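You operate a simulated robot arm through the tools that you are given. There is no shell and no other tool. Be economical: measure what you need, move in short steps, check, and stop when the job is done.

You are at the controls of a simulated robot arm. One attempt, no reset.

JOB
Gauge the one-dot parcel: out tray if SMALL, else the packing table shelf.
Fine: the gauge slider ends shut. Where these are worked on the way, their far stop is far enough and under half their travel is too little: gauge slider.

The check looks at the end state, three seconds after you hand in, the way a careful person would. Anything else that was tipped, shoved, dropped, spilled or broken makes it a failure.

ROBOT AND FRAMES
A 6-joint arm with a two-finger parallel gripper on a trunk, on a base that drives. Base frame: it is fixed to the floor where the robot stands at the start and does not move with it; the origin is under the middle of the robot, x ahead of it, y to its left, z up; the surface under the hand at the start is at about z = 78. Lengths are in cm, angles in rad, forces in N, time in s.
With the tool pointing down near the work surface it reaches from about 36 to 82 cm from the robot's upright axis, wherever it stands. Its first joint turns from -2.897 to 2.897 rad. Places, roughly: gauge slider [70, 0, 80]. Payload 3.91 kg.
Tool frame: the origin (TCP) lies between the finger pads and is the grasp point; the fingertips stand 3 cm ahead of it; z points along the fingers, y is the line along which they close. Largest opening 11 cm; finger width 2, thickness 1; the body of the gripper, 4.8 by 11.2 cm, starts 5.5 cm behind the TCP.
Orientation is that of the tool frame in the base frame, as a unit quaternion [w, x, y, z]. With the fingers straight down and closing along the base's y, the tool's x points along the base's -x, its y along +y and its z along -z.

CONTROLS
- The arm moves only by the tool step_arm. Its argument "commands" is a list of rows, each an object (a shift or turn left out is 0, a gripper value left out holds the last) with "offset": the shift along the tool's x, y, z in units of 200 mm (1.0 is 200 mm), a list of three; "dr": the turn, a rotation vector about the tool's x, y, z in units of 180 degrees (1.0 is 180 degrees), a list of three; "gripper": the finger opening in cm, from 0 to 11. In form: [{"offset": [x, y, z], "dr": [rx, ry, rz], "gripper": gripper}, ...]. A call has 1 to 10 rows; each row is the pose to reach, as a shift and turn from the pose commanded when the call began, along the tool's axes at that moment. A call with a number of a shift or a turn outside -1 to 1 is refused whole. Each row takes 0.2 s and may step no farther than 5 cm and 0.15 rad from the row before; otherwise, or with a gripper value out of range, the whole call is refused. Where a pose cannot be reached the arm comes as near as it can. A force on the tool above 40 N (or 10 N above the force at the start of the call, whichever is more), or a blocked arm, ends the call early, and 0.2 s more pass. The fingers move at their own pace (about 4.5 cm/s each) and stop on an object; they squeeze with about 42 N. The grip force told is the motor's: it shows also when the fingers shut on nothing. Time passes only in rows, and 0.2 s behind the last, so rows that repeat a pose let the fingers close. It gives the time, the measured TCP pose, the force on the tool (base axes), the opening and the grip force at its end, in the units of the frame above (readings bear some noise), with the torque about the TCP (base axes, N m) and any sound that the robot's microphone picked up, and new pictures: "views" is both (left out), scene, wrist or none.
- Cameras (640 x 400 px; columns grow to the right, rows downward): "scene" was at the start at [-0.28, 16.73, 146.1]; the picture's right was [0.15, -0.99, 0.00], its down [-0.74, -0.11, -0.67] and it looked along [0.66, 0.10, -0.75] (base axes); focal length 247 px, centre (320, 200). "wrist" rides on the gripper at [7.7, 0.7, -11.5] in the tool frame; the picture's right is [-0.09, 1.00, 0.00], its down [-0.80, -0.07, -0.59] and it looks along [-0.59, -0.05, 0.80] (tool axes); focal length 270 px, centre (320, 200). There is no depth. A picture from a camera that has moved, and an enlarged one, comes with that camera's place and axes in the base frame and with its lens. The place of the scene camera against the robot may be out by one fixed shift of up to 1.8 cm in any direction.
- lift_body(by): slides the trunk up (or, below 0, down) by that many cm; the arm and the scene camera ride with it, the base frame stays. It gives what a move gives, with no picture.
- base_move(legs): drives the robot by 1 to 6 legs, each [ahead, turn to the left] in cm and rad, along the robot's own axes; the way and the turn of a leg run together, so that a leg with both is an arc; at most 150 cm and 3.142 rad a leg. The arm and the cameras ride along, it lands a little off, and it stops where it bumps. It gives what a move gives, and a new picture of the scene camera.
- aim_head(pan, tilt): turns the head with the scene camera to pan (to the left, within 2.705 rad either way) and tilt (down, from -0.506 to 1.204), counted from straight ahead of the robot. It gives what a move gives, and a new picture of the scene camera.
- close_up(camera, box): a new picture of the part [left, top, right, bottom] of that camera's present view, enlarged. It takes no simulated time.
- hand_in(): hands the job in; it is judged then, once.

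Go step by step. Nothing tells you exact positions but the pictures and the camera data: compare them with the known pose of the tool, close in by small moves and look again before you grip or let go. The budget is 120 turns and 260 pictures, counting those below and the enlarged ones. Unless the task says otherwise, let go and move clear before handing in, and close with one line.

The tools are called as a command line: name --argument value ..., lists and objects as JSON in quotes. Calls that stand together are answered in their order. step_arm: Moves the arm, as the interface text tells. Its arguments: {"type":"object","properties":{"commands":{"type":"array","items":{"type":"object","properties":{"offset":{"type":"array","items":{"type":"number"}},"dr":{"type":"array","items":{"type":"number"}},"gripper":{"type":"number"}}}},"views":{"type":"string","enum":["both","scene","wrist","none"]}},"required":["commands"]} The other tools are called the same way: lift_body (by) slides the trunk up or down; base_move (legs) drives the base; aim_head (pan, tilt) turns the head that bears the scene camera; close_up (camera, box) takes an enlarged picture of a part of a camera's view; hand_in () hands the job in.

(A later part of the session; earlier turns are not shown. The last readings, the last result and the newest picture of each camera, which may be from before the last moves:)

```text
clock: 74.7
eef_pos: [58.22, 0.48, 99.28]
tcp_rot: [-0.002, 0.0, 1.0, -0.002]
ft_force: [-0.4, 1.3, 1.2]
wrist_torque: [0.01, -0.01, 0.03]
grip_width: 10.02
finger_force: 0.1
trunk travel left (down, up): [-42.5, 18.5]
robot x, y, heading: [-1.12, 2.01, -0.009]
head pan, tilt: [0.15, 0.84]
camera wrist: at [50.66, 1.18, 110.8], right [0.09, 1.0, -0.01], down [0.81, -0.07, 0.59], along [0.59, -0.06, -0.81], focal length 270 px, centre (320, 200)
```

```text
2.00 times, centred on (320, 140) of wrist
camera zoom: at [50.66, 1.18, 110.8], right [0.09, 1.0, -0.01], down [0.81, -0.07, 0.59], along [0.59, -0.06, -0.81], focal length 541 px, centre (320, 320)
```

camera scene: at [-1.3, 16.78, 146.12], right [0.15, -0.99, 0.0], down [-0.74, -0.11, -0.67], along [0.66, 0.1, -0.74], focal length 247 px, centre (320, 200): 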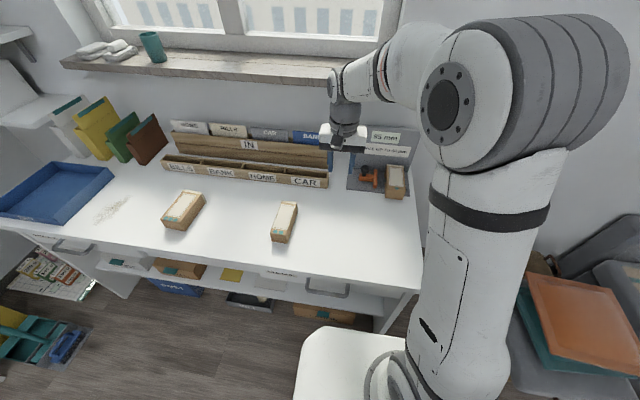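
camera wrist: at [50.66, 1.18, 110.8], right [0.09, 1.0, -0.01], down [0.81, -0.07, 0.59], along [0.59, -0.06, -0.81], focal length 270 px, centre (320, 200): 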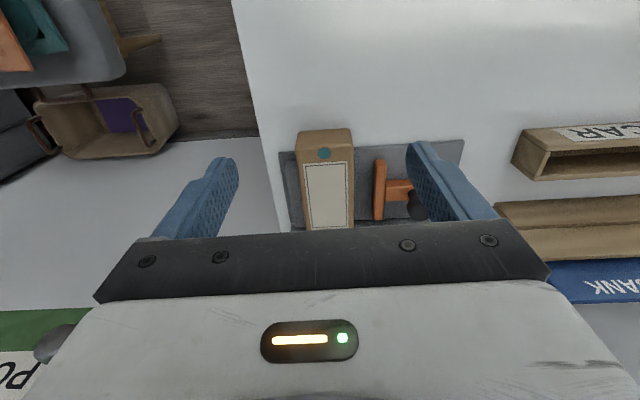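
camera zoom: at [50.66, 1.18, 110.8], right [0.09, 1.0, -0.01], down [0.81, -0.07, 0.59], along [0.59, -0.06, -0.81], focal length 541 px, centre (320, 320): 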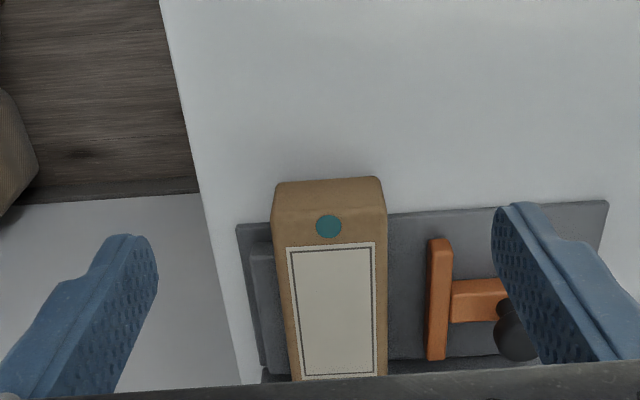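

The near end of the parcel is at x ≈ 62.6, y centre 0.45; the anvil starts at x ≈ 65.1. I'll grip the protruding end at x ≈ 63.7, descending first to just above it.

step_arm --commands '[{"offset": [-0.15, 0, 0.0], "gripper": 8.4}, {"offset": [-0.27, 0, 0.15]}, {"offset": [-0.27, 0, 0.35]}, {"offset": [-0.27, 0, 0.5]}, {"offset": [-0.27, 0, 0.5]}]' --views "both"

close_up --camera "wrist" --box '[140, 40, 500, 240]'

close_up --camera "scene" --box '[350, 130, 446, 205]'

```text
clock: 75.9
eef_pos: [63.52, 0.52, 89.39]
tcp_rot: [-0.004, 0.001, 1.0, -0.001]
ft_force: [-0.2, 0.1, 0.4]
wrist_torque: [0.02, 0.0, -0.01]
grip_width: 8.42
finger_force: 0.0
trunk travel left (down, up): [-42.5, 18.5]
robot x, y, heading: [-1.27, 2.09, -0.006]
head pan, tilt: [0.15, 0.84]
camera scene: at [-1.28, 16.78, 146.12], right [0.15, -0.99, 0.0], down [-0.74, -0.11, -0.67], along [0.66, 0.1, -0.74], focal length 247 px, centre (320, 200)
camera wrist: at [56.01, 1.2, 100.95], right [0.09, 1.0, -0.01], down [0.81, -0.07, 0.59], along [0.59, -0.06, -0.81], focal length 270 px, centre (320, 200)
```

scene: 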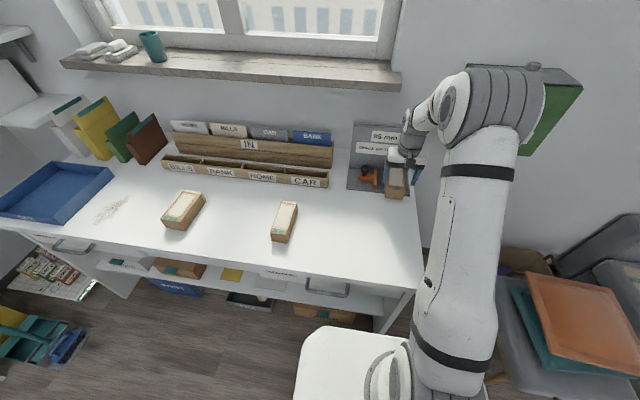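
wrist: 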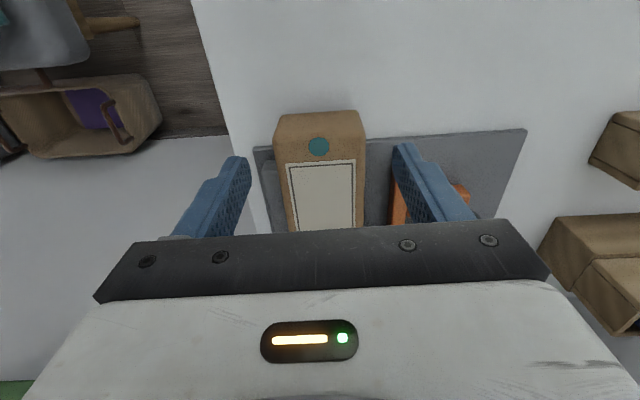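

```text
1.78 times, centred on (320, 140) of wrist
camera zoom: at [56.01, 1.2, 100.95], right [0.09, 1.0, -0.01], down [0.81, -0.07, 0.59], along [0.59, -0.06, -0.81], focal length 480 px, centre (320, 307)
```

zoom: 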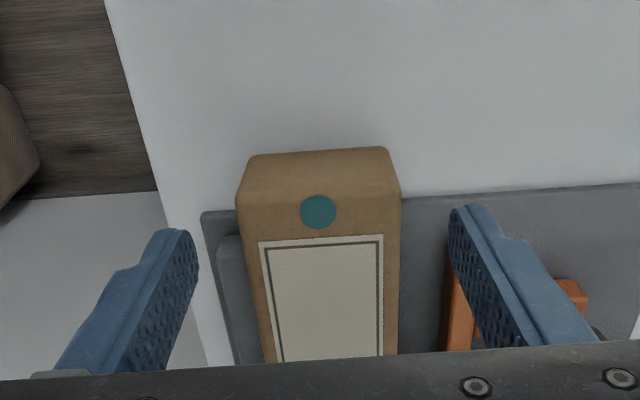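

```text
5.33 times, centred on (398, 168) of scene
camera zoom: at [-1.28, 16.78, 146.12], right [0.15, -0.99, 0.0], down [-0.74, -0.11, -0.67], along [0.66, 0.1, -0.74], focal length 1318 px, centre (-96, 373)
```

zoom: 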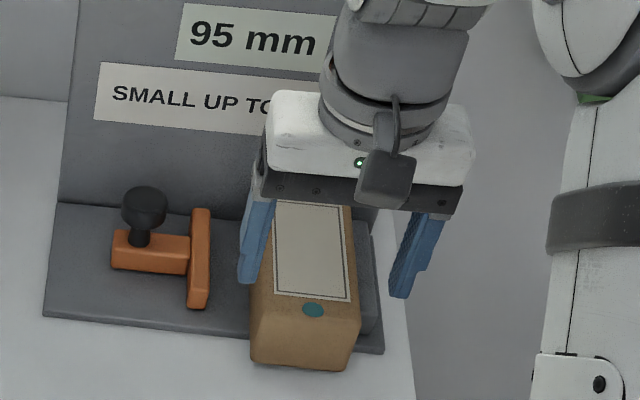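

Alignment holds: finger x range 62.5–64.5, ahead of the anvil. I'll descend and grip.

step_arm --commands '[{"offset": [0, -0.005, 0.15]}, {"offset": [0, -0.005, 0.3]}, {"offset": [0, -0.005, 0.345]}, {"offset": [0, -0.005, 0.345], "gripper": 0}, {"offset": [0, -0.005, 0.345]}, {"offset": [0, -0.005, 0.345]}, {"offset": [0, -0.005, 0.345]}]' --views "wrist"

```text
clock: 77.5
eef_pos: [63.3, 0.18, 82.24]
tcp_rot: [-0.005, 0.001, 1.0, -0.002]
ft_force: [-0.8, 0.9, -0.3]
wrist_torque: [0.13, 0.19, 0.05]
grip_width: 6.47
finger_force: 42.2
trunk travel left (down, up): [-42.5, 18.5]
robot x, y, heading: [-1.31, 1.51, -0.004]
head pan, tilt: [0.15, 0.84]
camera wrist: at [55.8, 1.08, 93.91], right [0.09, 1.0, -0.01], down [0.81, -0.07, 0.59], along [0.59, -0.06, -0.81], focal length 270 px, centre (320, 200)
```

wrist: 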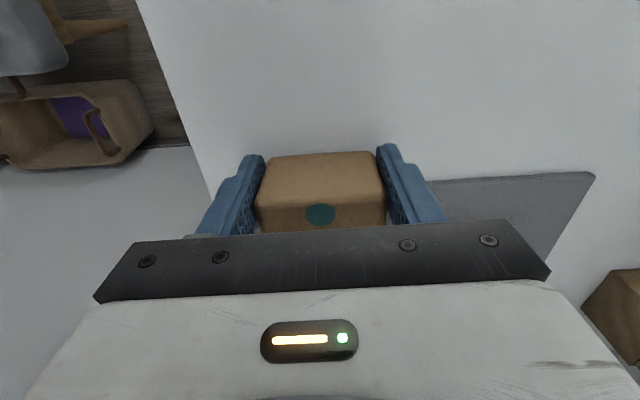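

step_arm --commands '[{"offset": [0, 0.005, -0.05]}, {"offset": [0, 0.02, -0.2]}, {"offset": [0, 0.02, -0.35]}, {"offset": [0, 0.02, -0.5]}, {"offset": [0.2, 0.02, -0.5]}, {"offset": [0.4, 0.05, -0.5]}, {"offset": [0.6, 0.15, -0.5]}, {"offset": [0.8, 0.25, -0.5]}, {"offset": [0.95, 0.4, -0.5]}, {"offset": [0.95, 0.5, -0.5]}]' --views "both"

close_up --camera "scene" --box '[260, 100, 452, 220]'

```text
clock: 79.7
eef_pos: [44.38, 10.53, 92.4]
tcp_rot: [-0.004, 0.001, 1.0, -0.003]
ft_force: [-1.0, -0.1, -2.2]
wrist_torque: [0.0, 0.15, 0.0]
grip_width: 6.48
finger_force: 41.7
trunk travel left (down, up): [-42.5, 18.5]
robot x, y, heading: [-1.14, 1.87, -0.001]
head pan, tilt: [0.15, 0.84]
camera scene: at [-1.29, 16.81, 146.11], right [0.15, -0.99, 0.0], down [-0.74, -0.11, -0.67], along [0.66, 0.1, -0.74], focal length 247 px, centre (320, 200)
camera wrist: at [36.79, 11.15, 104.07], right [0.09, 1.0, -0.01], down [0.81, -0.07, 0.59], along [0.59, -0.06, -0.81], focal length 270 px, centre (320, 200)
```

scene: 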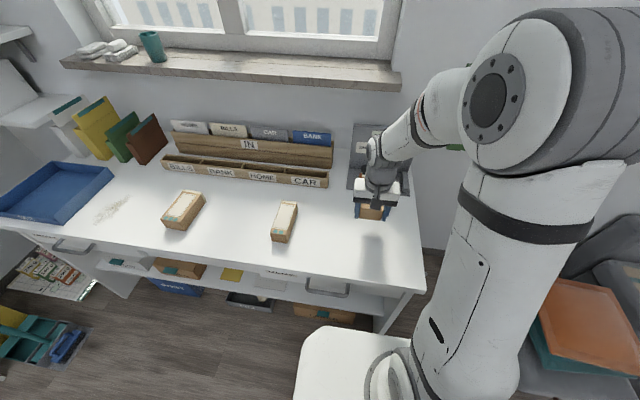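
wrist: 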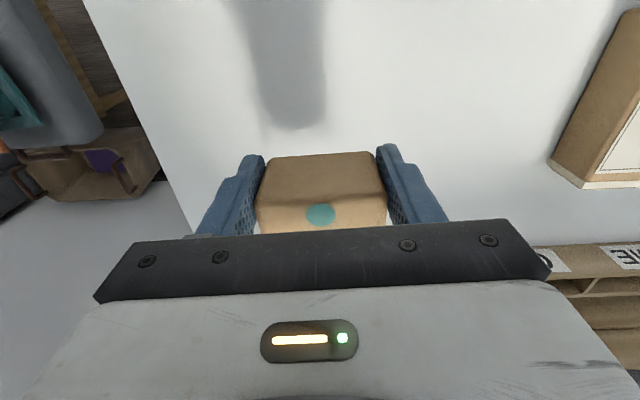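

```text
3.33 times, centred on (356, 160) of scene
camera zoom: at [-1.29, 16.81, 146.11], right [0.15, -0.99, 0.0], down [-0.74, -0.11, -0.67], along [0.66, 0.1, -0.74], focal length 823 px, centre (200, 333)
```

zoom: 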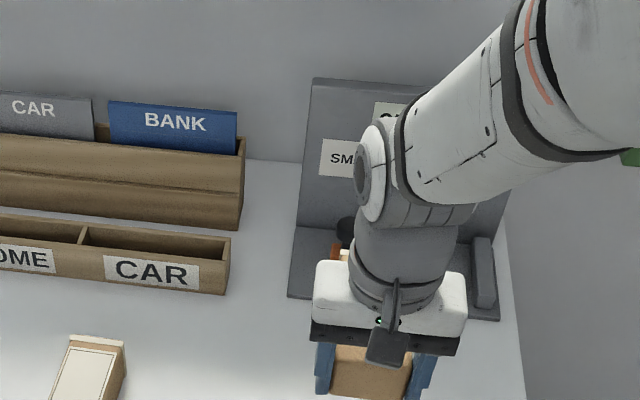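

Parcel held level. I'll set it down on the clear table at about (42, 13).

step_arm --commands '[{"offset": [0.12, 0.12, 0.1]}, {"offset": [0.12, 0.12, 0.25]}, {"offset": [0.12, 0.12, 0.4]}, {"offset": [0.12, 0.12, 0.48]}, {"offset": [0.12, 0.12, 0.52]}, {"offset": [0.12, 0.12, 0.54]}, {"offset": [0.12, 0.12, 0.55]}]' --views "none"

```text
clock: 81.3
eef_pos: [41.89, 12.72, 81.54]
tcp_rot: [-0.003, 0.001, 1.0, -0.002]
ft_force: [0.2, -0.5, -2.3]
wrist_torque: [0.0, 0.17, -0.02]
grip_width: 6.48
finger_force: 41.8
trunk travel left (down, up): [-42.5, 18.5]
robot x, y, heading: [-1.2, 1.89, -0.008]
head pan, tilt: [0.15, 0.84]
```

step_arm --commands '[{"offset": [0, 0, 0.01]}, {"offset": [0, 0, 0.018]}, {"offset": [0, 0, 0.018]}]' --views "none"

```text
clock: 81.9
eef_pos: [41.81, 12.62, 81.52]
tcp_rot: [0.001, 0.001, 1.0, -0.001]
ft_force: [-8.1, -3.9, 27.0]
wrist_torque: [0.1, 0.52, 0.01]
grip_width: 6.45
finger_force: 41.9
trunk travel left (down, up): [-42.5, 18.5]
robot x, y, heading: [-0.75, 1.82, -0.004]
head pan, tilt: [0.15, 0.84]
stopped in row 3: the force on the tool passed its limit at 42 N (the readings are from after the stop); the commanded pose is now the measured one
```

It touches the table. I'll ease off, release, rise and go back towards the knob to shut the gauge.

step_arm --commands '[{"offset": [0, 0, -0.005]}, {"offset": [0, 0, -0.005], "gripper": 8.5}, {"offset": [0, 0, -0.005]}, {"offset": [0, 0, -0.005]}, {"offset": [0, 0, -0.2]}, {"offset": [0, 0, -0.4]}, {"offset": [0, 0, -0.6]}, {"offset": [0, 0, -0.8]}, {"offset": [0, 0, -0.95]}, {"offset": [0, 0, -0.95]}]' --views "both"

```text
clock: 84.1
eef_pos: [42.07, 12.49, 100.31]
tcp_rot: [-0.001, 0.0, 1.0, -0.002]
ft_force: [-0.2, 0.2, -0.1]
wrist_torque: [-0.02, -0.01, -0.04]
grip_width: 8.48
finger_force: 0.1
trunk travel left (down, up): [-42.5, 18.5]
robot x, y, heading: [-1.4, 1.86, 0.0]
head pan, tilt: [0.15, 0.84]
camera scene: at [-1.32, 16.77, 146.12], right [0.15, -0.99, 0.0], down [-0.74, -0.11, -0.67], along [0.66, 0.1, -0.74], focal length 247 px, centre (320, 200)
camera wrist: at [34.42, 13.29, 111.92], right [0.09, 1.0, 0.0], down [0.8, -0.07, 0.59], along [0.59, -0.06, -0.8], focal length 270 px, centre (320, 200)
```

scene: 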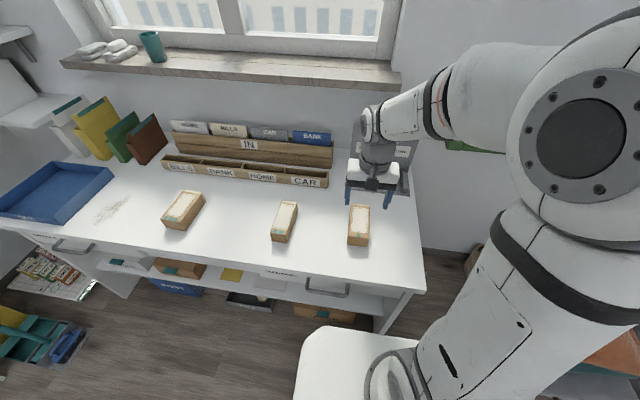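
wrist: 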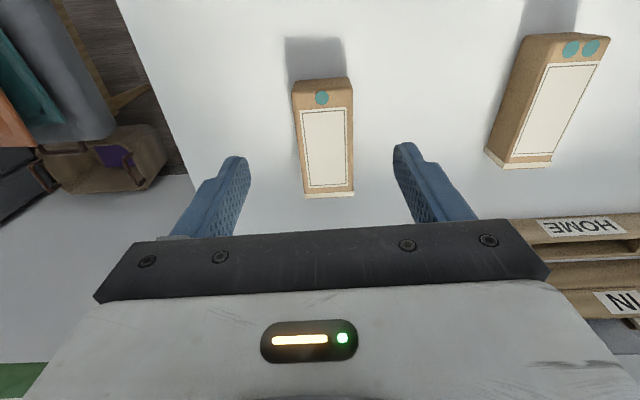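

The parcel rests on the table. Next, above the knob at (71.8, 11.65).

step_arm --commands '[{"offset": [-0.24, 0, 0], "gripper": 4.4}, {"offset": [-0.48, -0.01, 0]}, {"offset": [-0.72, -0.02, 0]}, {"offset": [-0.96, -0.04, 0]}]' --views "none"

step_arm --commands '[{"offset": [-0.24, 0, 0]}, {"offset": [-0.48, 0, 0]}, {"offset": [-0.52, 0, 0.15]}, {"offset": [-0.52, 0, 0.35]}, {"offset": [-0.52, 0, 0.35]}]' --views "wrist"

close_up --camera "wrist" --box '[160, 40, 440, 240]'

```text
clock: 85.1
eef_pos: [60.96, 11.64, 100.35]
tcp_rot: [-0.001, 0.0, 1.0, -0.002]
ft_force: [0.6, 0.7, -0.1]
wrist_torque: [0.01, 0.03, -0.04]
grip_width: 4.38
finger_force: 0.0
trunk travel left (down, up): [-42.5, 18.5]
robot x, y, heading: [-1.09, 1.85, -0.004]
head pan, tilt: [0.15, 0.84]
```

```text
clock: 86.3
eef_pos: [71.47, 11.8, 93.15]
tcp_rot: [-0.001, 0.001, 1.0, -0.002]
ft_force: [-0.5, -0.4, 0.5]
wrist_torque: [0.06, -0.03, 0.0]
grip_width: 4.4
finger_force: 0.0
trunk travel left (down, up): [-42.5, 18.5]
robot x, y, heading: [-1.09, 2.18, -0.005]
head pan, tilt: [0.15, 0.84]
camera wrist: at [63.9, 12.47, 104.79], right [0.09, 1.0, 0.0], down [0.8, -0.07, 0.59], along [0.59, -0.06, -0.81], focal length 270 px, centre (320, 200)
```

wrist: 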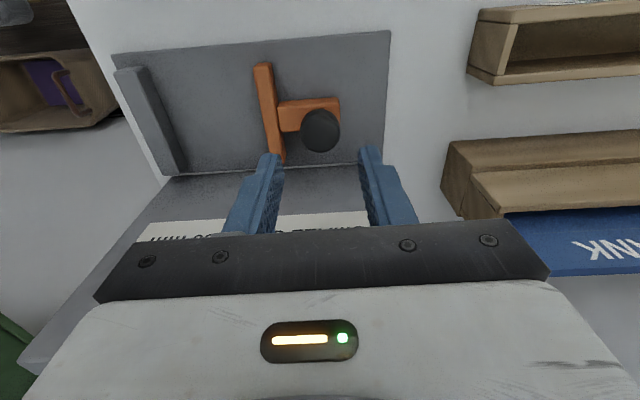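

```text
2.00 times, centred on (300, 140) of wrist
camera zoom: at [63.9, 12.47, 104.79], right [0.09, 1.0, 0.0], down [0.8, -0.07, 0.59], along [0.59, -0.06, -0.81], focal length 541 px, centre (360, 320)
```

zoom: 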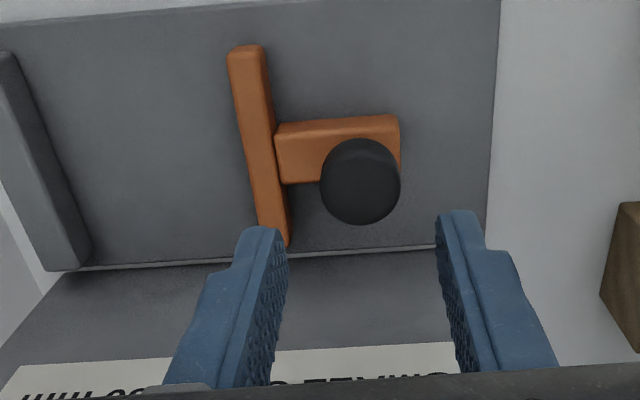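

Aligned with the knob. I'll descend, grip, and slide fully right to shut the gauge.

step_arm --commands '[{"offset": [-0.01, -0.005, 0.15]}, {"offset": [-0.01, -0.005, 0.3]}, {"offset": [-0.01, -0.005, 0.395]}, {"offset": [-0.01, -0.005, 0.395]}, {"offset": [-0.01, -0.005, 0.395], "gripper": 0}, {"offset": [-0.01, -0.005, 0.395]}, {"offset": [-0.01, -0.005, 0.395]}, {"offset": [-0.01, -0.005, 0.395]}]' --views "none"

step_arm --commands '[{"offset": [0, -0.05, 0]}, {"offset": [0, -0.1, 0]}, {"offset": [0, -0.15, 0]}, {"offset": [0, -0.2, 0]}, {"offset": [0, -0.25, 0]}, {"offset": [0, -0.29, 0]}, {"offset": [0, -0.31, 0]}, {"offset": [0, -0.325, 0]}, {"offset": [0, -0.335, 0]}, {"offset": [0, -0.345, 0]}]' --views "wrist"

```text
clock: 88.1
eef_pos: [71.64, 11.52, 85.19]
tcp_rot: [-0.001, 0.001, 1.0, -0.002]
ft_force: [-1.0, -0.3, -2.3]
wrist_torque: [0.0, -0.12, 0.0]
grip_width: 3.11
finger_force: 45.1
trunk travel left (down, up): [-42.5, 18.5]
robot x, y, heading: [-1.06, 2.18, -0.003]
head pan, tilt: [0.15, 0.84]
```

```text
clock: 90.3
eef_pos: [71.61, 5.14, 85.16]
tcp_rot: [-0.002, 0.0, 1.0, -0.001]
ft_force: [-24.0, 13.8, -18.6]
wrist_torque: [0.3, 0.52, 0.11]
grip_width: 3.09
finger_force: 45.0
trunk travel left (down, up): [-42.5, 18.5]
robot x, y, heading: [-0.96, 2.24, -0.003]
head pan, tilt: [0.15, 0.84]
camera wrist: at [64.11, 5.84, 96.77], right [0.09, 1.0, 0.0], down [0.8, -0.07, 0.59], along [0.59, -0.05, -0.81], focal length 270 px, centre (320, 200)
```

wrist: 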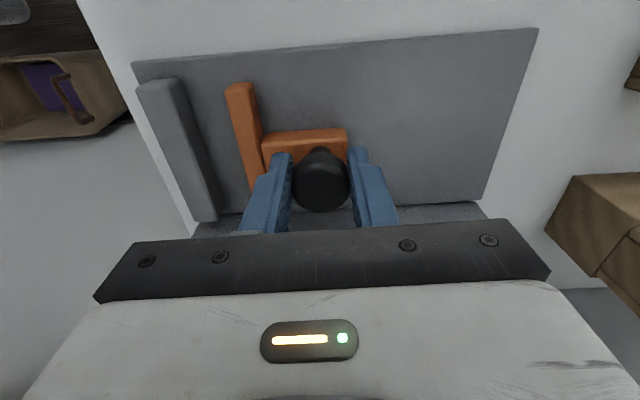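

Back at the original shut position (knob y 5.1). I'll release, rise, pull away and check the display.

step_arm --commands '[{"gripper": 4.3}, {"gripper": 4.3}, {"offset": [0, 0, -0.2]}, {"offset": [0, 0, -0.45]}, {"offset": [0, 0, -0.7]}, {"offset": [0, 0, -0.85]}, {"offset": [0.2, 0.05, -0.85]}, {"offset": [0.4, 0.15, -0.85]}, {"offset": [0.6, 0.25, -0.85]}, {"offset": [0.8, 0.35, -0.85], "gripper": 9}]' --views "none"

step_arm --commands '[{"offset": [0.2, 0.05, 0]}, {"offset": [0.4, 0.1, 0]}, {"offset": [0.6, 0.1, 0]}, {"offset": [0.75, 0.1, 0]}, {"offset": [0.75, 0.1, 0]}]' --views "both"

close_up --camera "scene" --box '[330, 110, 458, 210]'

```text
clock: 92.5
eef_pos: [56.1, 11.97, 102.44]
tcp_rot: [-0.001, 0.001, 1.0, -0.001]
ft_force: [-0.3, -0.2, -0.3]
wrist_torque: [-0.01, -0.02, -0.01]
grip_width: 7.79
finger_force: 0.1
trunk travel left (down, up): [-42.5, 18.5]
robot x, y, heading: [-1.08, 2.12, -0.003]
head pan, tilt: [0.15, 0.84]
```

```text
clock: 93.7
eef_pos: [40.74, 14.02, 102.14]
tcp_rot: [-0.001, 0.002, 1.0, -0.001]
ft_force: [-0.5, 0.8, -0.6]
wrist_torque: [-0.02, 0.02, 0.0]
grip_width: 8.99
finger_force: 0.1
trunk travel left (down, up): [-42.5, 18.5]
robot x, y, heading: [-0.94, 1.93, -0.003]
head pan, tilt: [0.15, 0.84]
camera scene: at [-1.31, 16.78, 146.11], right [0.15, -0.99, 0.0], down [-0.74, -0.11, -0.67], along [0.66, 0.1, -0.74], focal length 247 px, centre (320, 200)
camera wrist: at [33.1, 14.82, 113.64], right [0.09, 1.0, 0.0], down [0.8, -0.07, 0.59], along [0.59, -0.06, -0.81], focal length 270 px, centre (320, 200)
```

scene: 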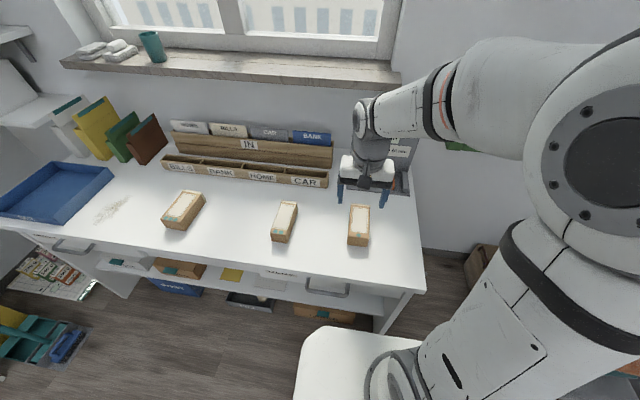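
wrist: 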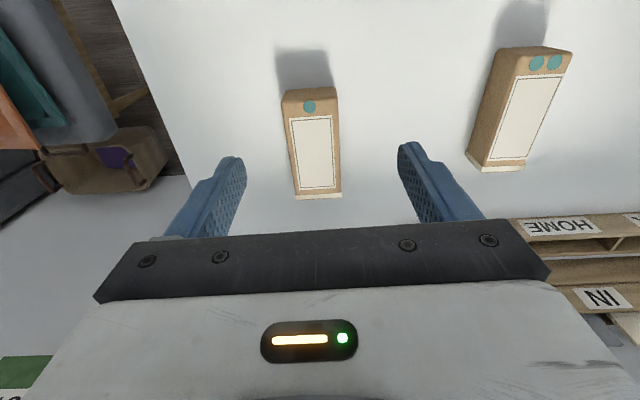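

```text
4.00 times, centred on (394, 160) of scene
camera zoom: at [-1.31, 16.78, 146.11], right [0.15, -0.99, 0.0], down [-0.74, -0.11, -0.67], along [0.66, 0.1, -0.74], focal length 988 px, centre (24, 360)
```

zoom: 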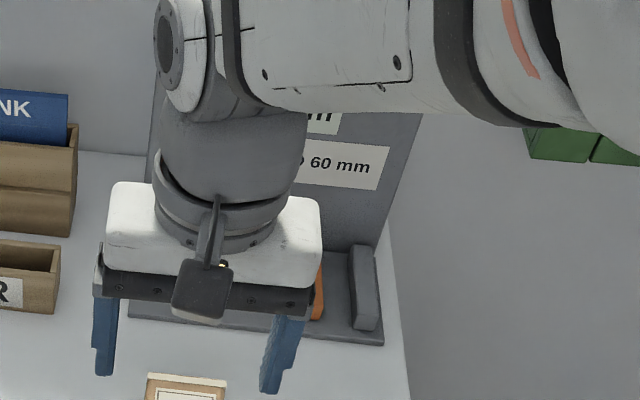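

Next I back the robot 25 cm to make room, and tilt the tool 45° forward in free air.

base_move --legs '[[-25, 0]]'

step_arm --commands '[{"dr": [0, -0.042, 0]}, {"dr": [0, -0.084, 0]}, {"dr": [0, -0.126, 0]}, {"dr": [0, -0.168, 0]}, {"dr": [0, -0.21, 0]}, {"dr": [0, -0.25, 0]}, {"dr": [0, -0.25, 0]}]' --views "both"

close_up --camera "scene" --box '[300, 80, 460, 180]'

```text
clock: 95.5
eef_pos: [15.81, 13.96, 102.15]
tcp_rot: [-0.001, 0.004, 1.0, -0.002]
ft_force: [0.2, 0.2, 0.2]
wrist_torque: [0.02, -0.01, 0.01]
grip_width: 8.98
finger_force: 0.0
trunk travel left (down, up): [-42.5, 18.5]
robot x, y, heading: [-25.95, 1.53, -0.01]
head pan, tilt: [0.15, 0.84]
camera scene: at [-26.22, 16.85, 146.12], right [0.14, -0.99, 0.0], down [-0.74, -0.1, -0.67], along [0.66, 0.09, -0.74], focal length 247 px, centre (320, 200)
```

scene: 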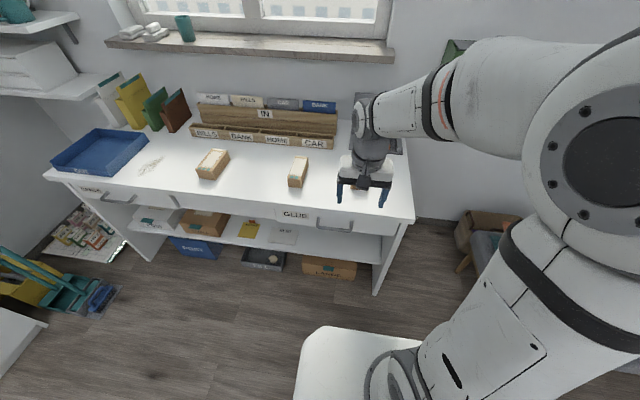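

```text
clock: 97.1
eef_pos: [15.66, 13.94, 102.2]
tcp_rot: [0.382, 0.004, 0.924, -0.002]
ft_force: [-0.3, 0.0, 0.5]
wrist_torque: [0.02, 0.0, -0.01]
grip_width: 9.01
finger_force: 0.1
trunk travel left (down, up): [-42.5, 18.5]
robot x, y, heading: [-26.19, 2.16, -0.009]
head pan, tilt: [0.15, 0.84]
camera scene: at [-26.21, 16.84, 146.12], right [0.14, -0.99, 0.0], down [-0.74, -0.1, -0.67], along [0.66, 0.09, -0.74], focal length 247 px, centre (320, 200)
camera wrist: at [2.31, 14.78, 104.85], right [0.07, 1.0, 0.06], down [0.15, -0.07, 0.99], along [0.99, -0.06, -0.15], focal length 270 px, centre (320, 200)
```

scene: 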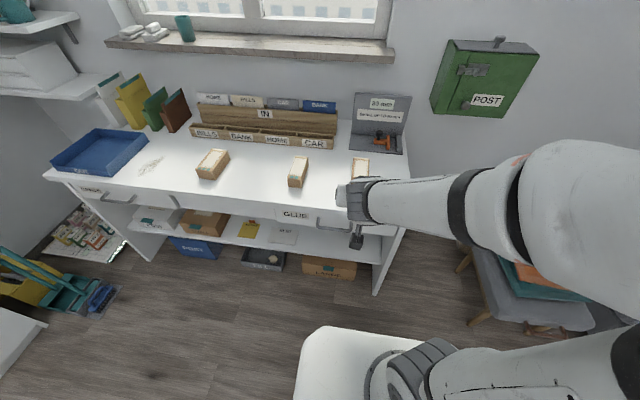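
wrist: 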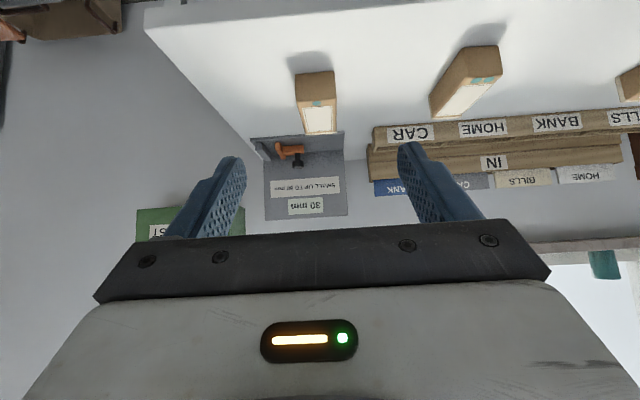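

```text
4.00 times, centred on (380, 130) of scene
camera zoom: at [-26.21, 16.84, 146.12], right [0.14, -0.99, 0.0], down [-0.74, -0.1, -0.67], along [0.66, 0.09, -0.74], focal length 988 px, centre (80, 480)
```

zoom: 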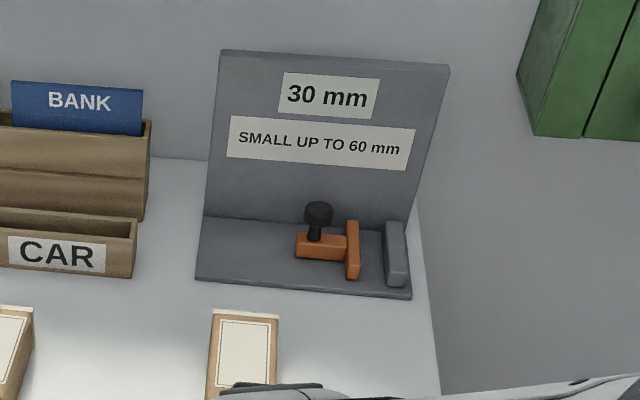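

The gauge reads 30 mm, shut. The tool is tilted 45°; now I approach the parcel's near end along the tool axis, stopping short to look.

step_arm --commands '[{"offset": [-0.12, -0.03, 0.2]}, {"offset": [-0.237, -0.062, 0.4]}, {"offset": [-0.237, -0.062, 0.6]}, {"offset": [-0.237, -0.062, 0.8]}, {"offset": [-0.237, -0.062, 0.98]}, {"offset": [-0.237, -0.062, 0.98]}]' --views "both"

close_up --camera "wrist" --box '[140, 0, 500, 240]'

```text
clock: 98.5
eef_pos: [33.14, 12.73, 91.54]
tcp_rot: [0.382, 0.004, 0.924, -0.003]
ft_force: [0.8, 0.0, 0.5]
wrist_torque: [0.01, 0.01, -0.03]
grip_width: 9.01
finger_force: 0.1
trunk travel left (down, up): [-42.5, 18.5]
robot x, y, heading: [-26.17, 2.13, -0.009]
head pan, tilt: [0.15, 0.84]
camera scene: at [-26.16, 16.85, 146.11], right [0.14, -0.99, 0.0], down [-0.74, -0.1, -0.67], along [0.66, 0.09, -0.74], focal length 247 px, centre (320, 200)
camera wrist: at [19.75, 13.55, 94.35], right [0.07, 1.0, 0.06], down [0.15, -0.07, 0.99], along [0.99, -0.06, -0.15], focal length 270 px, centre (320, 200)
```

scene: 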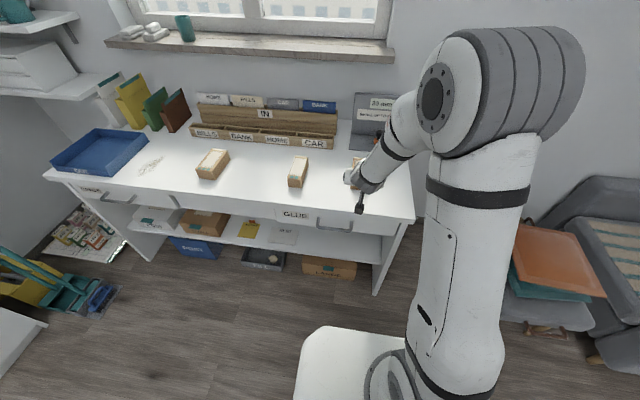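
wrist: 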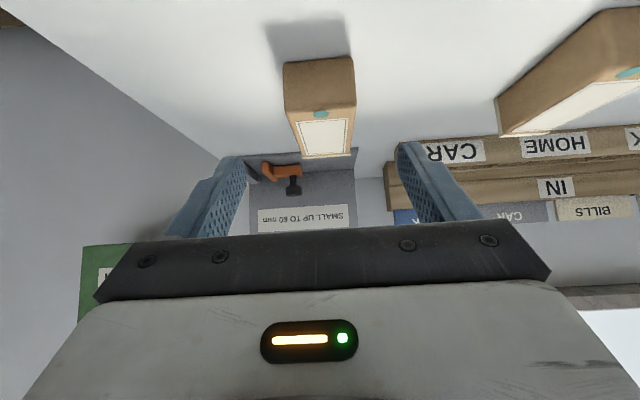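

```text
1.67 times, centred on (320, 120) of wrist
camera zoom: at [19.75, 13.55, 94.35], right [0.07, 1.0, 0.06], down [0.15, -0.07, 0.99], along [0.99, -0.06, -0.15], focal length 450 px, centre (320, 333)
```

zoom: 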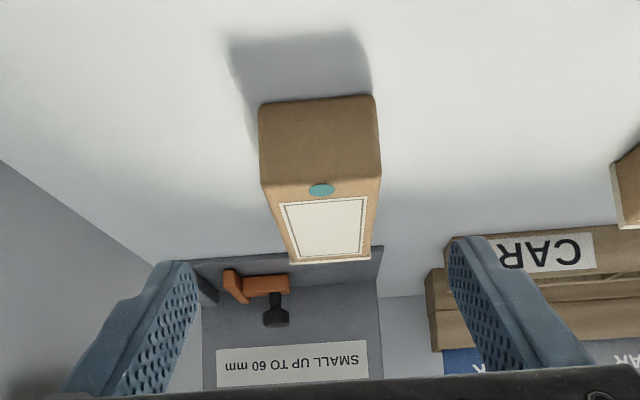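

The near end is at x ≈ 42.3, y centre 12.7: aligned. I'll advance along the tool axis, then grip.

step_arm --commands '[{"offset": [-0.047, 0, 0.2]}, {"offset": [-0.047, 0, 0.4]}, {"offset": [-0.047, 0, 0.55]}, {"offset": [-0.047, 0, 0.68]}, {"offset": [-0.047, 0, 0.75]}, {"offset": [-0.047, 0, 0.75]}]' --views "both"

close_up --camera "wrist" --box '[140, 0, 500, 240]'

```text
clock: 99.9
eef_pos: [44.29, 12.24, 81.64]
tcp_rot: [0.382, 0.004, 0.924, -0.003]
ft_force: [0.0, 1.3, -0.9]
wrist_torque: [-0.03, 0.05, -0.02]
grip_width: 8.99
finger_force: 0.1
trunk travel left (down, up): [-42.5, 18.5]
robot x, y, heading: [-25.83, 1.6, -0.011]
head pan, tilt: [0.15, 0.84]
camera scene: at [-26.17, 16.85, 146.11], right [0.14, -0.99, 0.0], down [-0.74, -0.1, -0.67], along [0.66, 0.09, -0.74], focal length 247 px, centre (320, 200)
camera wrist: at [30.81, 13.02, 84.31], right [0.07, 1.0, 0.06], down [0.15, -0.07, 0.99], along [0.99, -0.06, -0.15], focal length 270 px, centre (320, 200)
```

scene: 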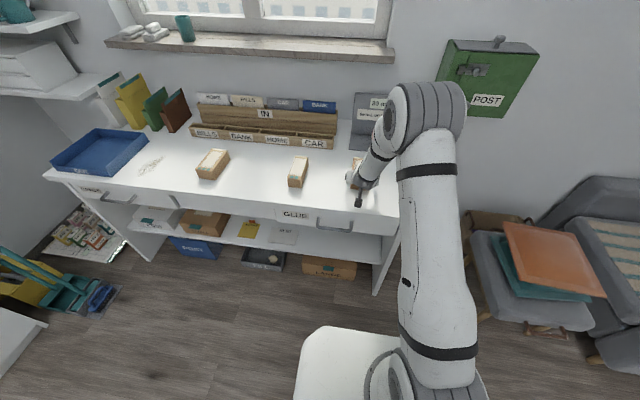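
wrist: 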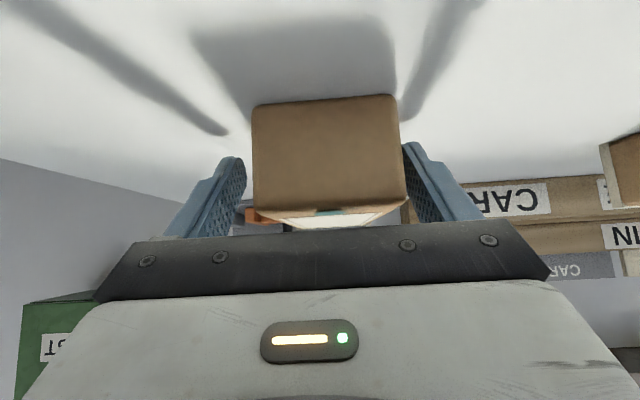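

```text
1.67 times, centred on (320, 120) of wrist
camera zoom: at [30.81, 13.02, 84.31], right [0.07, 1.0, 0.06], down [0.15, -0.07, 0.99], along [0.99, -0.06, -0.15], focal length 450 px, centre (320, 333)
```

zoom: 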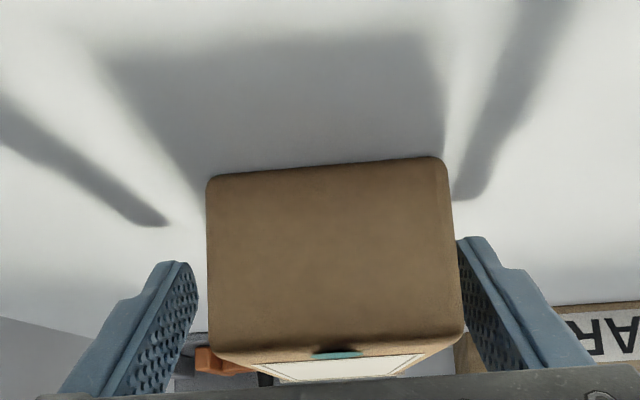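

step_arm --commands '[{"offset": [-0.035, 0.018, 0.035]}, {"offset": [-0.035, 0.018, 0.035]}, {"offset": [-0.035, 0.018, 0.035], "gripper": 0}, {"offset": [-0.035, 0.018, 0.035]}, {"offset": [-0.035, 0.018, 0.035]}, {"offset": [-0.035, 0.018, 0.035]}, {"offset": [-0.035, 0.018, 0.035]}]' --views "wrist"

```text
clock: 101.5
eef_pos: [45.21, 12.47, 81.67]
tcp_rot: [0.382, 0.003, 0.924, -0.003]
ft_force: [1.0, 0.4, 0.4]
wrist_torque: [0.15, -0.09, 0.05]
grip_width: 6.46
finger_force: 42.5
trunk travel left (down, up): [-42.5, 18.5]
robot x, y, heading: [-26.11, 2.19, -0.013]
head pan, tilt: [0.15, 0.84]
camera wrist: at [31.78, 13.32, 84.39], right [0.07, 1.0, 0.06], down [0.15, -0.07, 0.99], along [0.99, -0.06, -0.15], focal length 270 px, centre (320, 200)
```

wrist: 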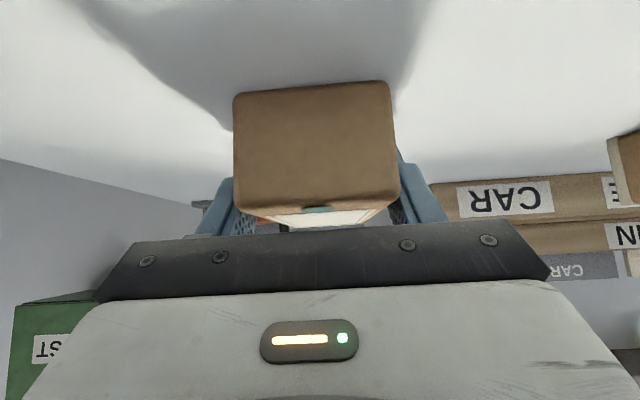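

Gripped. I'll lift 8 cm straight up and check it hangs level, then back away.

step_arm --commands '[{"offset": [-0.04, 0, -0.04]}, {"offset": [-0.14, 0, -0.14]}, {"offset": [-0.24, 0, -0.24]}, {"offset": [-0.3, 0, -0.3]}, {"offset": [-0.3, 0, -0.3]}]' --views "wrist"

base_move --legs '[[-45, 0.01]]'

close_up --camera "scene" --box '[280, 120, 440, 240]'

```text
clock: 102.7
eef_pos: [45.16, 12.55, 90.32]
tcp_rot: [0.382, 0.003, 0.924, -0.002]
ft_force: [0.4, 1.1, -1.7]
wrist_torque: [0.0, 0.08, 0.02]
grip_width: 6.48
finger_force: 42.1
trunk travel left (down, up): [-42.5, 18.5]
robot x, y, heading: [-26.23, 1.78, -0.01]
head pan, tilt: [0.15, 0.84]
camera wrist: at [31.71, 13.4, 93.02], right [0.07, 1.0, 0.06], down [0.15, -0.07, 0.99], along [0.99, -0.06, -0.15], focal length 270 px, centre (320, 200)
```

wrist: 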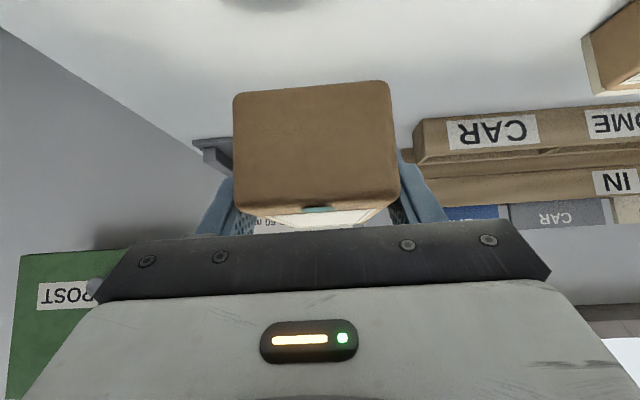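

```text
clock: 105.5
eef_pos: [-0.16, 13.53, 90.17]
tcp_rot: [0.382, 0.0, 0.924, -0.001]
ft_force: [-0.1, -0.4, -2.3]
wrist_torque: [0.0, 0.07, -0.01]
grip_width: 6.45
finger_force: 41.4
trunk travel left (down, up): [-42.5, 18.5]
robot x, y, heading: [-71.52, 2.39, -0.002]
head pan, tilt: [0.15, 0.84]
camera scene: at [-71.46, 17.2, 146.11], right [0.15, -0.99, 0.0], down [-0.74, -0.11, -0.67], along [0.66, 0.1, -0.74], focal length 247 px, centre (320, 200)
```

scene: 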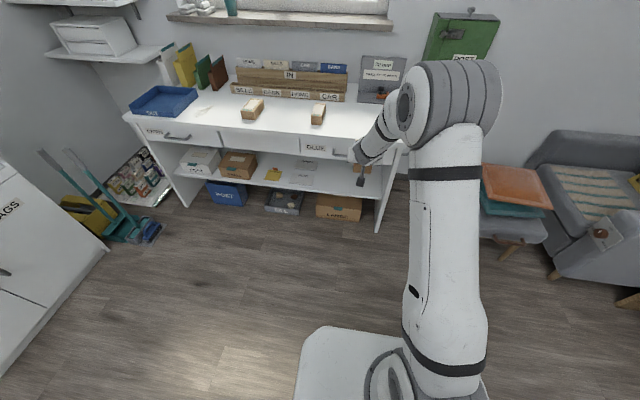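

```text
3.33 times, centred on (360, 180) of scene
camera zoom: at [-71.46, 17.2, 146.11], right [0.15, -0.99, 0.0], down [-0.74, -0.11, -0.67], along [0.66, 0.1, -0.74], focal length 823 px, centre (187, 267)
```

zoom: 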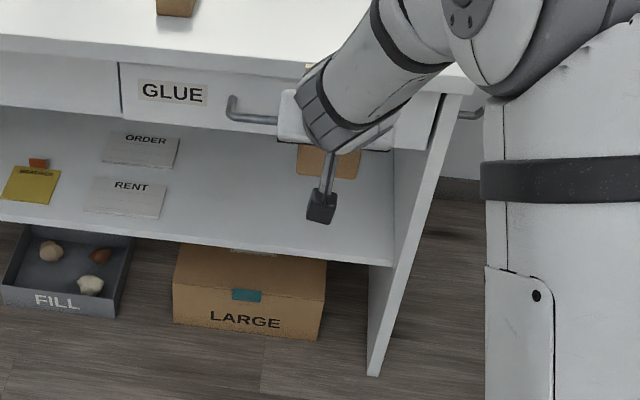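

The parcel is held level and clear of the table. I'll lower the trunk 42 cm in open space and look again.

lift_body --by -42

aim_head --pan 0.0 --tilt 0.5

step_arm --commands '[{"offset": [0, 0, 0]}]' --views "wrist"

close_up --camera "scene" --box '[140, 100, 440, 290]'

```text
refused: -42 is not a number from -40 to 40
```

```text
clock: 106.3
eef_pos: [-0.15, 13.52, 90.16]
tcp_rot: [0.382, -0.001, 0.924, -0.001]
ft_force: [-1.0, -0.4, -2.3]
wrist_torque: [0.01, 0.07, -0.04]
grip_width: 6.47
finger_force: 41.3
trunk travel left (down, up): [-42.5, 18.5]
robot x, y, heading: [-71.36, 2.29, -0.007]
head pan, tilt: [0.0, 0.499]
camera scene: at [-70.13, 16.02, 149.02], right [0.0, -1.0, 0.0], down [-0.48, 0.0, -0.88], along [0.88, 0.0, -0.48], focal length 247 px, centre (320, 200)
```

scene: 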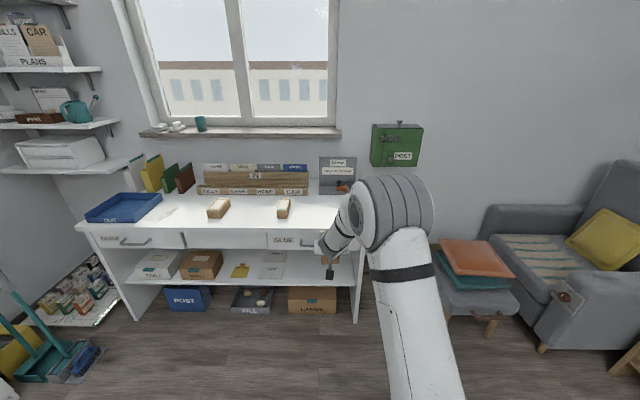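

```text
clock: 106.7
eef_pos: [-0.13, 13.76, 90.23]
tcp_rot: [0.382, 0.0, 0.924, -0.001]
ft_force: [0.4, -0.3, -1.3]
wrist_torque: [0.04, 0.06, -0.02]
grip_width: 6.47
finger_force: 42.3
trunk travel left (down, up): [-42.5, 18.5]
robot x, y, heading: [-71.05, 2.19, -0.006]
head pan, tilt: [0.0, 0.499]
camera wrist: at [-13.53, 14.32, 93.01], right [0.06, 1.0, 0.06], down [0.15, -0.07, 0.99], along [0.99, -0.05, -0.15], focal length 270 px, centre (320, 200)
```

wrist: 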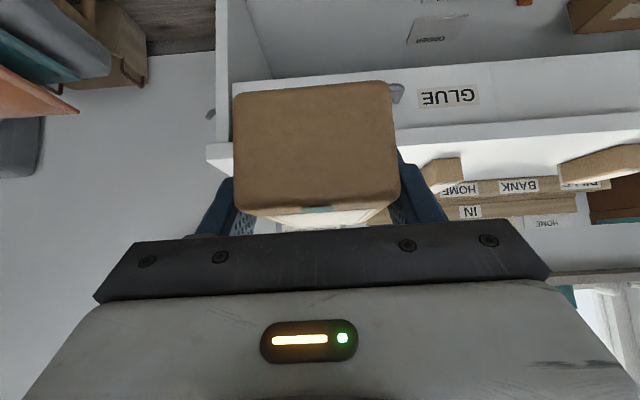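

```text
2.11 times, centred on (290, 195) of scene
camera zoom: at [-70.13, 16.02, 149.03], right [0.0, -1.0, 0.0], down [-0.48, 0.0, -0.88], along [0.88, 0.0, -0.48], focal length 520 px, centre (383, 210)
```

zoom: 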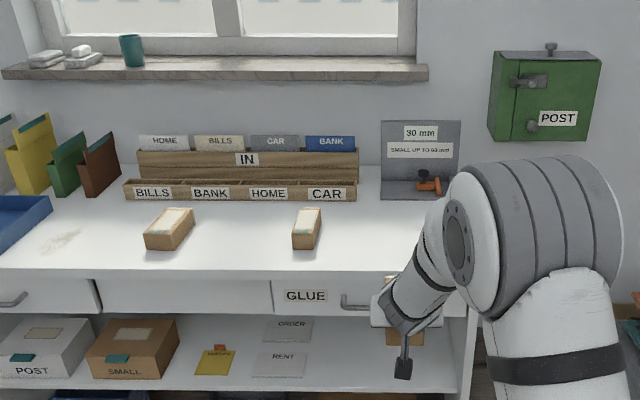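

lift_body --by -40

aim_head --pan 0.0 --tilt 0.45

step_arm --commands '[{"offset": [0, 0, 0]}]' --views "wrist"

close_up --camera "scene" --box '[140, 100, 440, 290]'

```text
clock: 110.5
eef_pos: [-0.13, 13.58, 50.23]
tcp_rot: [0.382, 0.0, 0.924, -0.001]
ft_force: [-0.3, -0.3, -0.9]
wrist_torque: [0.0, 0.09, -0.03]
grip_width: 6.48
finger_force: 42.1
trunk travel left (down, up): [-2.5, 58.5]
robot x, y, heading: [-71.02, 2.5, -0.005]
head pan, tilt: [0.0, 0.499]
```

```text
clock: 111.2
eef_pos: [-0.09, 13.67, 50.19]
tcp_rot: [0.382, 0.0, 0.924, -0.001]
ft_force: [-0.1, 0.2, -2.5]
wrist_torque: [0.05, 0.04, 0.03]
grip_width: 6.48
finger_force: 42.3
trunk travel left (down, up): [-2.5, 58.5]
robot x, y, heading: [-70.94, 2.25, -0.004]
head pan, tilt: [0.0, 0.45]
camera scene: at [-70.05, 16.02, 109.47], right [0.0, -1.0, 0.0], down [-0.44, 0.0, -0.9], along [0.9, 0.0, -0.44], focal length 247 px, centre (320, 200)
```

scene: 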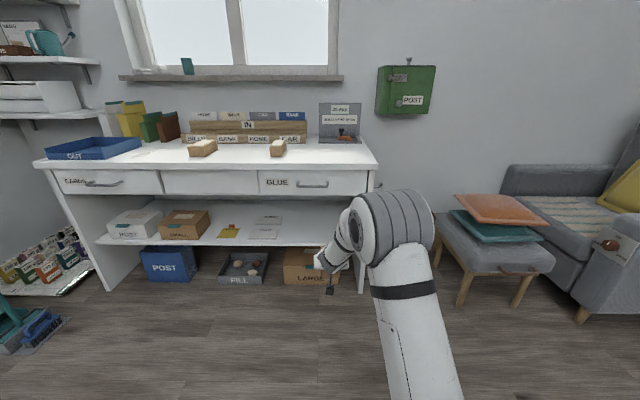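

```text
clock: 111.5
eef_pos: [0.1, 13.63, 50.12]
tcp_rot: [0.383, -0.001, 0.924, 0.0]
ft_force: [0.3, -0.5, -1.9]
wrist_torque: [-0.01, 0.08, -0.02]
grip_width: 6.46
finger_force: 42.4
trunk travel left (down, up): [-2.5, 58.5]
robot x, y, heading: [-71.83, 2.66, -0.001]
head pan, tilt: [0.0, 0.45]
camera wrist: at [-13.55, 14.32, 53.0], right [0.06, 1.0, 0.06], down [0.15, -0.07, 0.99], along [0.99, -0.05, -0.15], focal length 270 px, centre (320, 200)
```

wrist: 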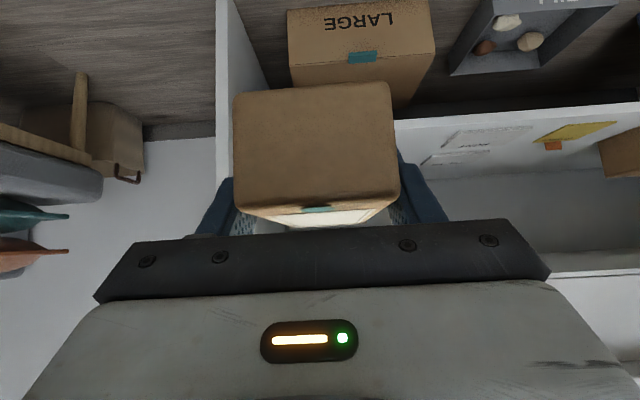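

```text
2.11 times, centred on (290, 195) of scene
camera zoom: at [-70.05, 16.02, 109.48], right [0.0, -1.0, 0.0], down [-0.44, 0.0, -0.9], along [0.9, 0.0, -0.44], focal length 520 px, centre (383, 210)
```

zoom: 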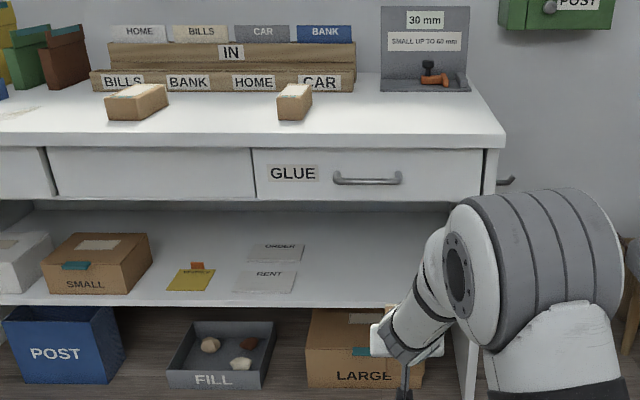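

The parcel is at height 50 in front of the shelf. I'll lower the arm 9 cm; this also gives a second wrist view of the shelf edge for measuring its height.

step_arm --commands '[{"offset": [0.1, 0, 0.1]}, {"offset": [0.2, 0, 0.2]}, {"offset": [0.3, 0, 0.3]}, {"offset": [0.32, 0, 0.32]}, {"offset": [0.32, 0, 0.32]}]' --views "both"

close_up --camera "wrist" --box '[380, 60, 640, 240]'

```text
clock: 112.8
eef_pos: [-0.12, 13.5, 41.3]
tcp_rot: [0.382, -0.001, 0.924, -0.001]
ft_force: [0.2, -0.2, -2.3]
wrist_torque: [0.01, 0.09, 0.03]
grip_width: 6.45
finger_force: 42.0
trunk travel left (down, up): [-2.5, 58.5]
robot x, y, heading: [-71.25, 2.35, -0.004]
head pan, tilt: [0.0, 0.45]
camera scene: at [-70.05, 16.02, 109.48], right [0.0, -1.0, 0.0], down [-0.44, 0.0, -0.9], along [0.9, 0.0, -0.44], focal length 247 px, centre (320, 200)
camera wrist: at [-13.52, 14.28, 44.07], right [0.06, 1.0, 0.06], down [0.15, -0.07, 0.99], along [0.99, -0.05, -0.15], focal length 270 px, centre (320, 200)
```

scene: 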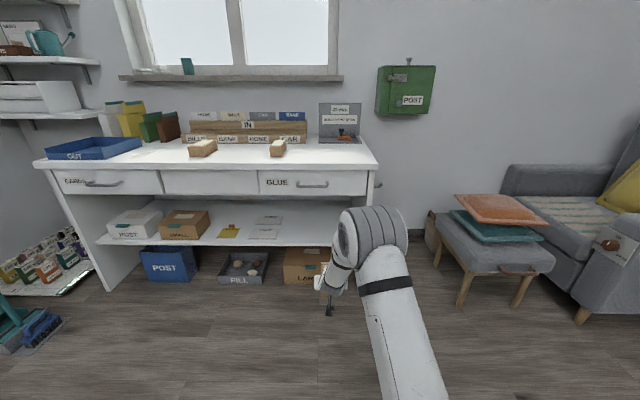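
wrist: 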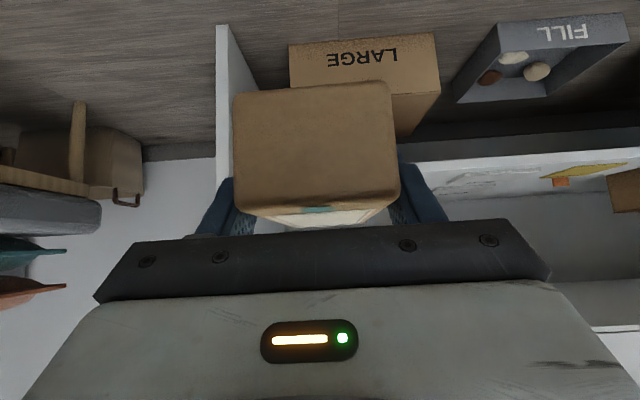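

```text
2.22 times, centred on (510, 150) of wrist
camera zoom: at [-13.52, 14.28, 44.07], right [0.06, 1.0, 0.06], down [0.15, -0.07, 0.99], along [0.99, -0.05, -0.15], focal length 601 px, centre (-102, 311)
```

zoom: 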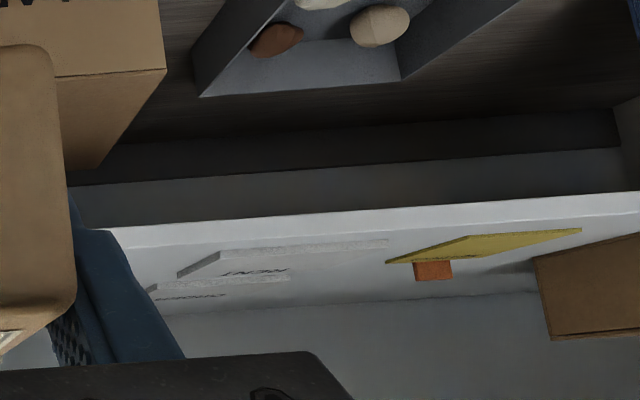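

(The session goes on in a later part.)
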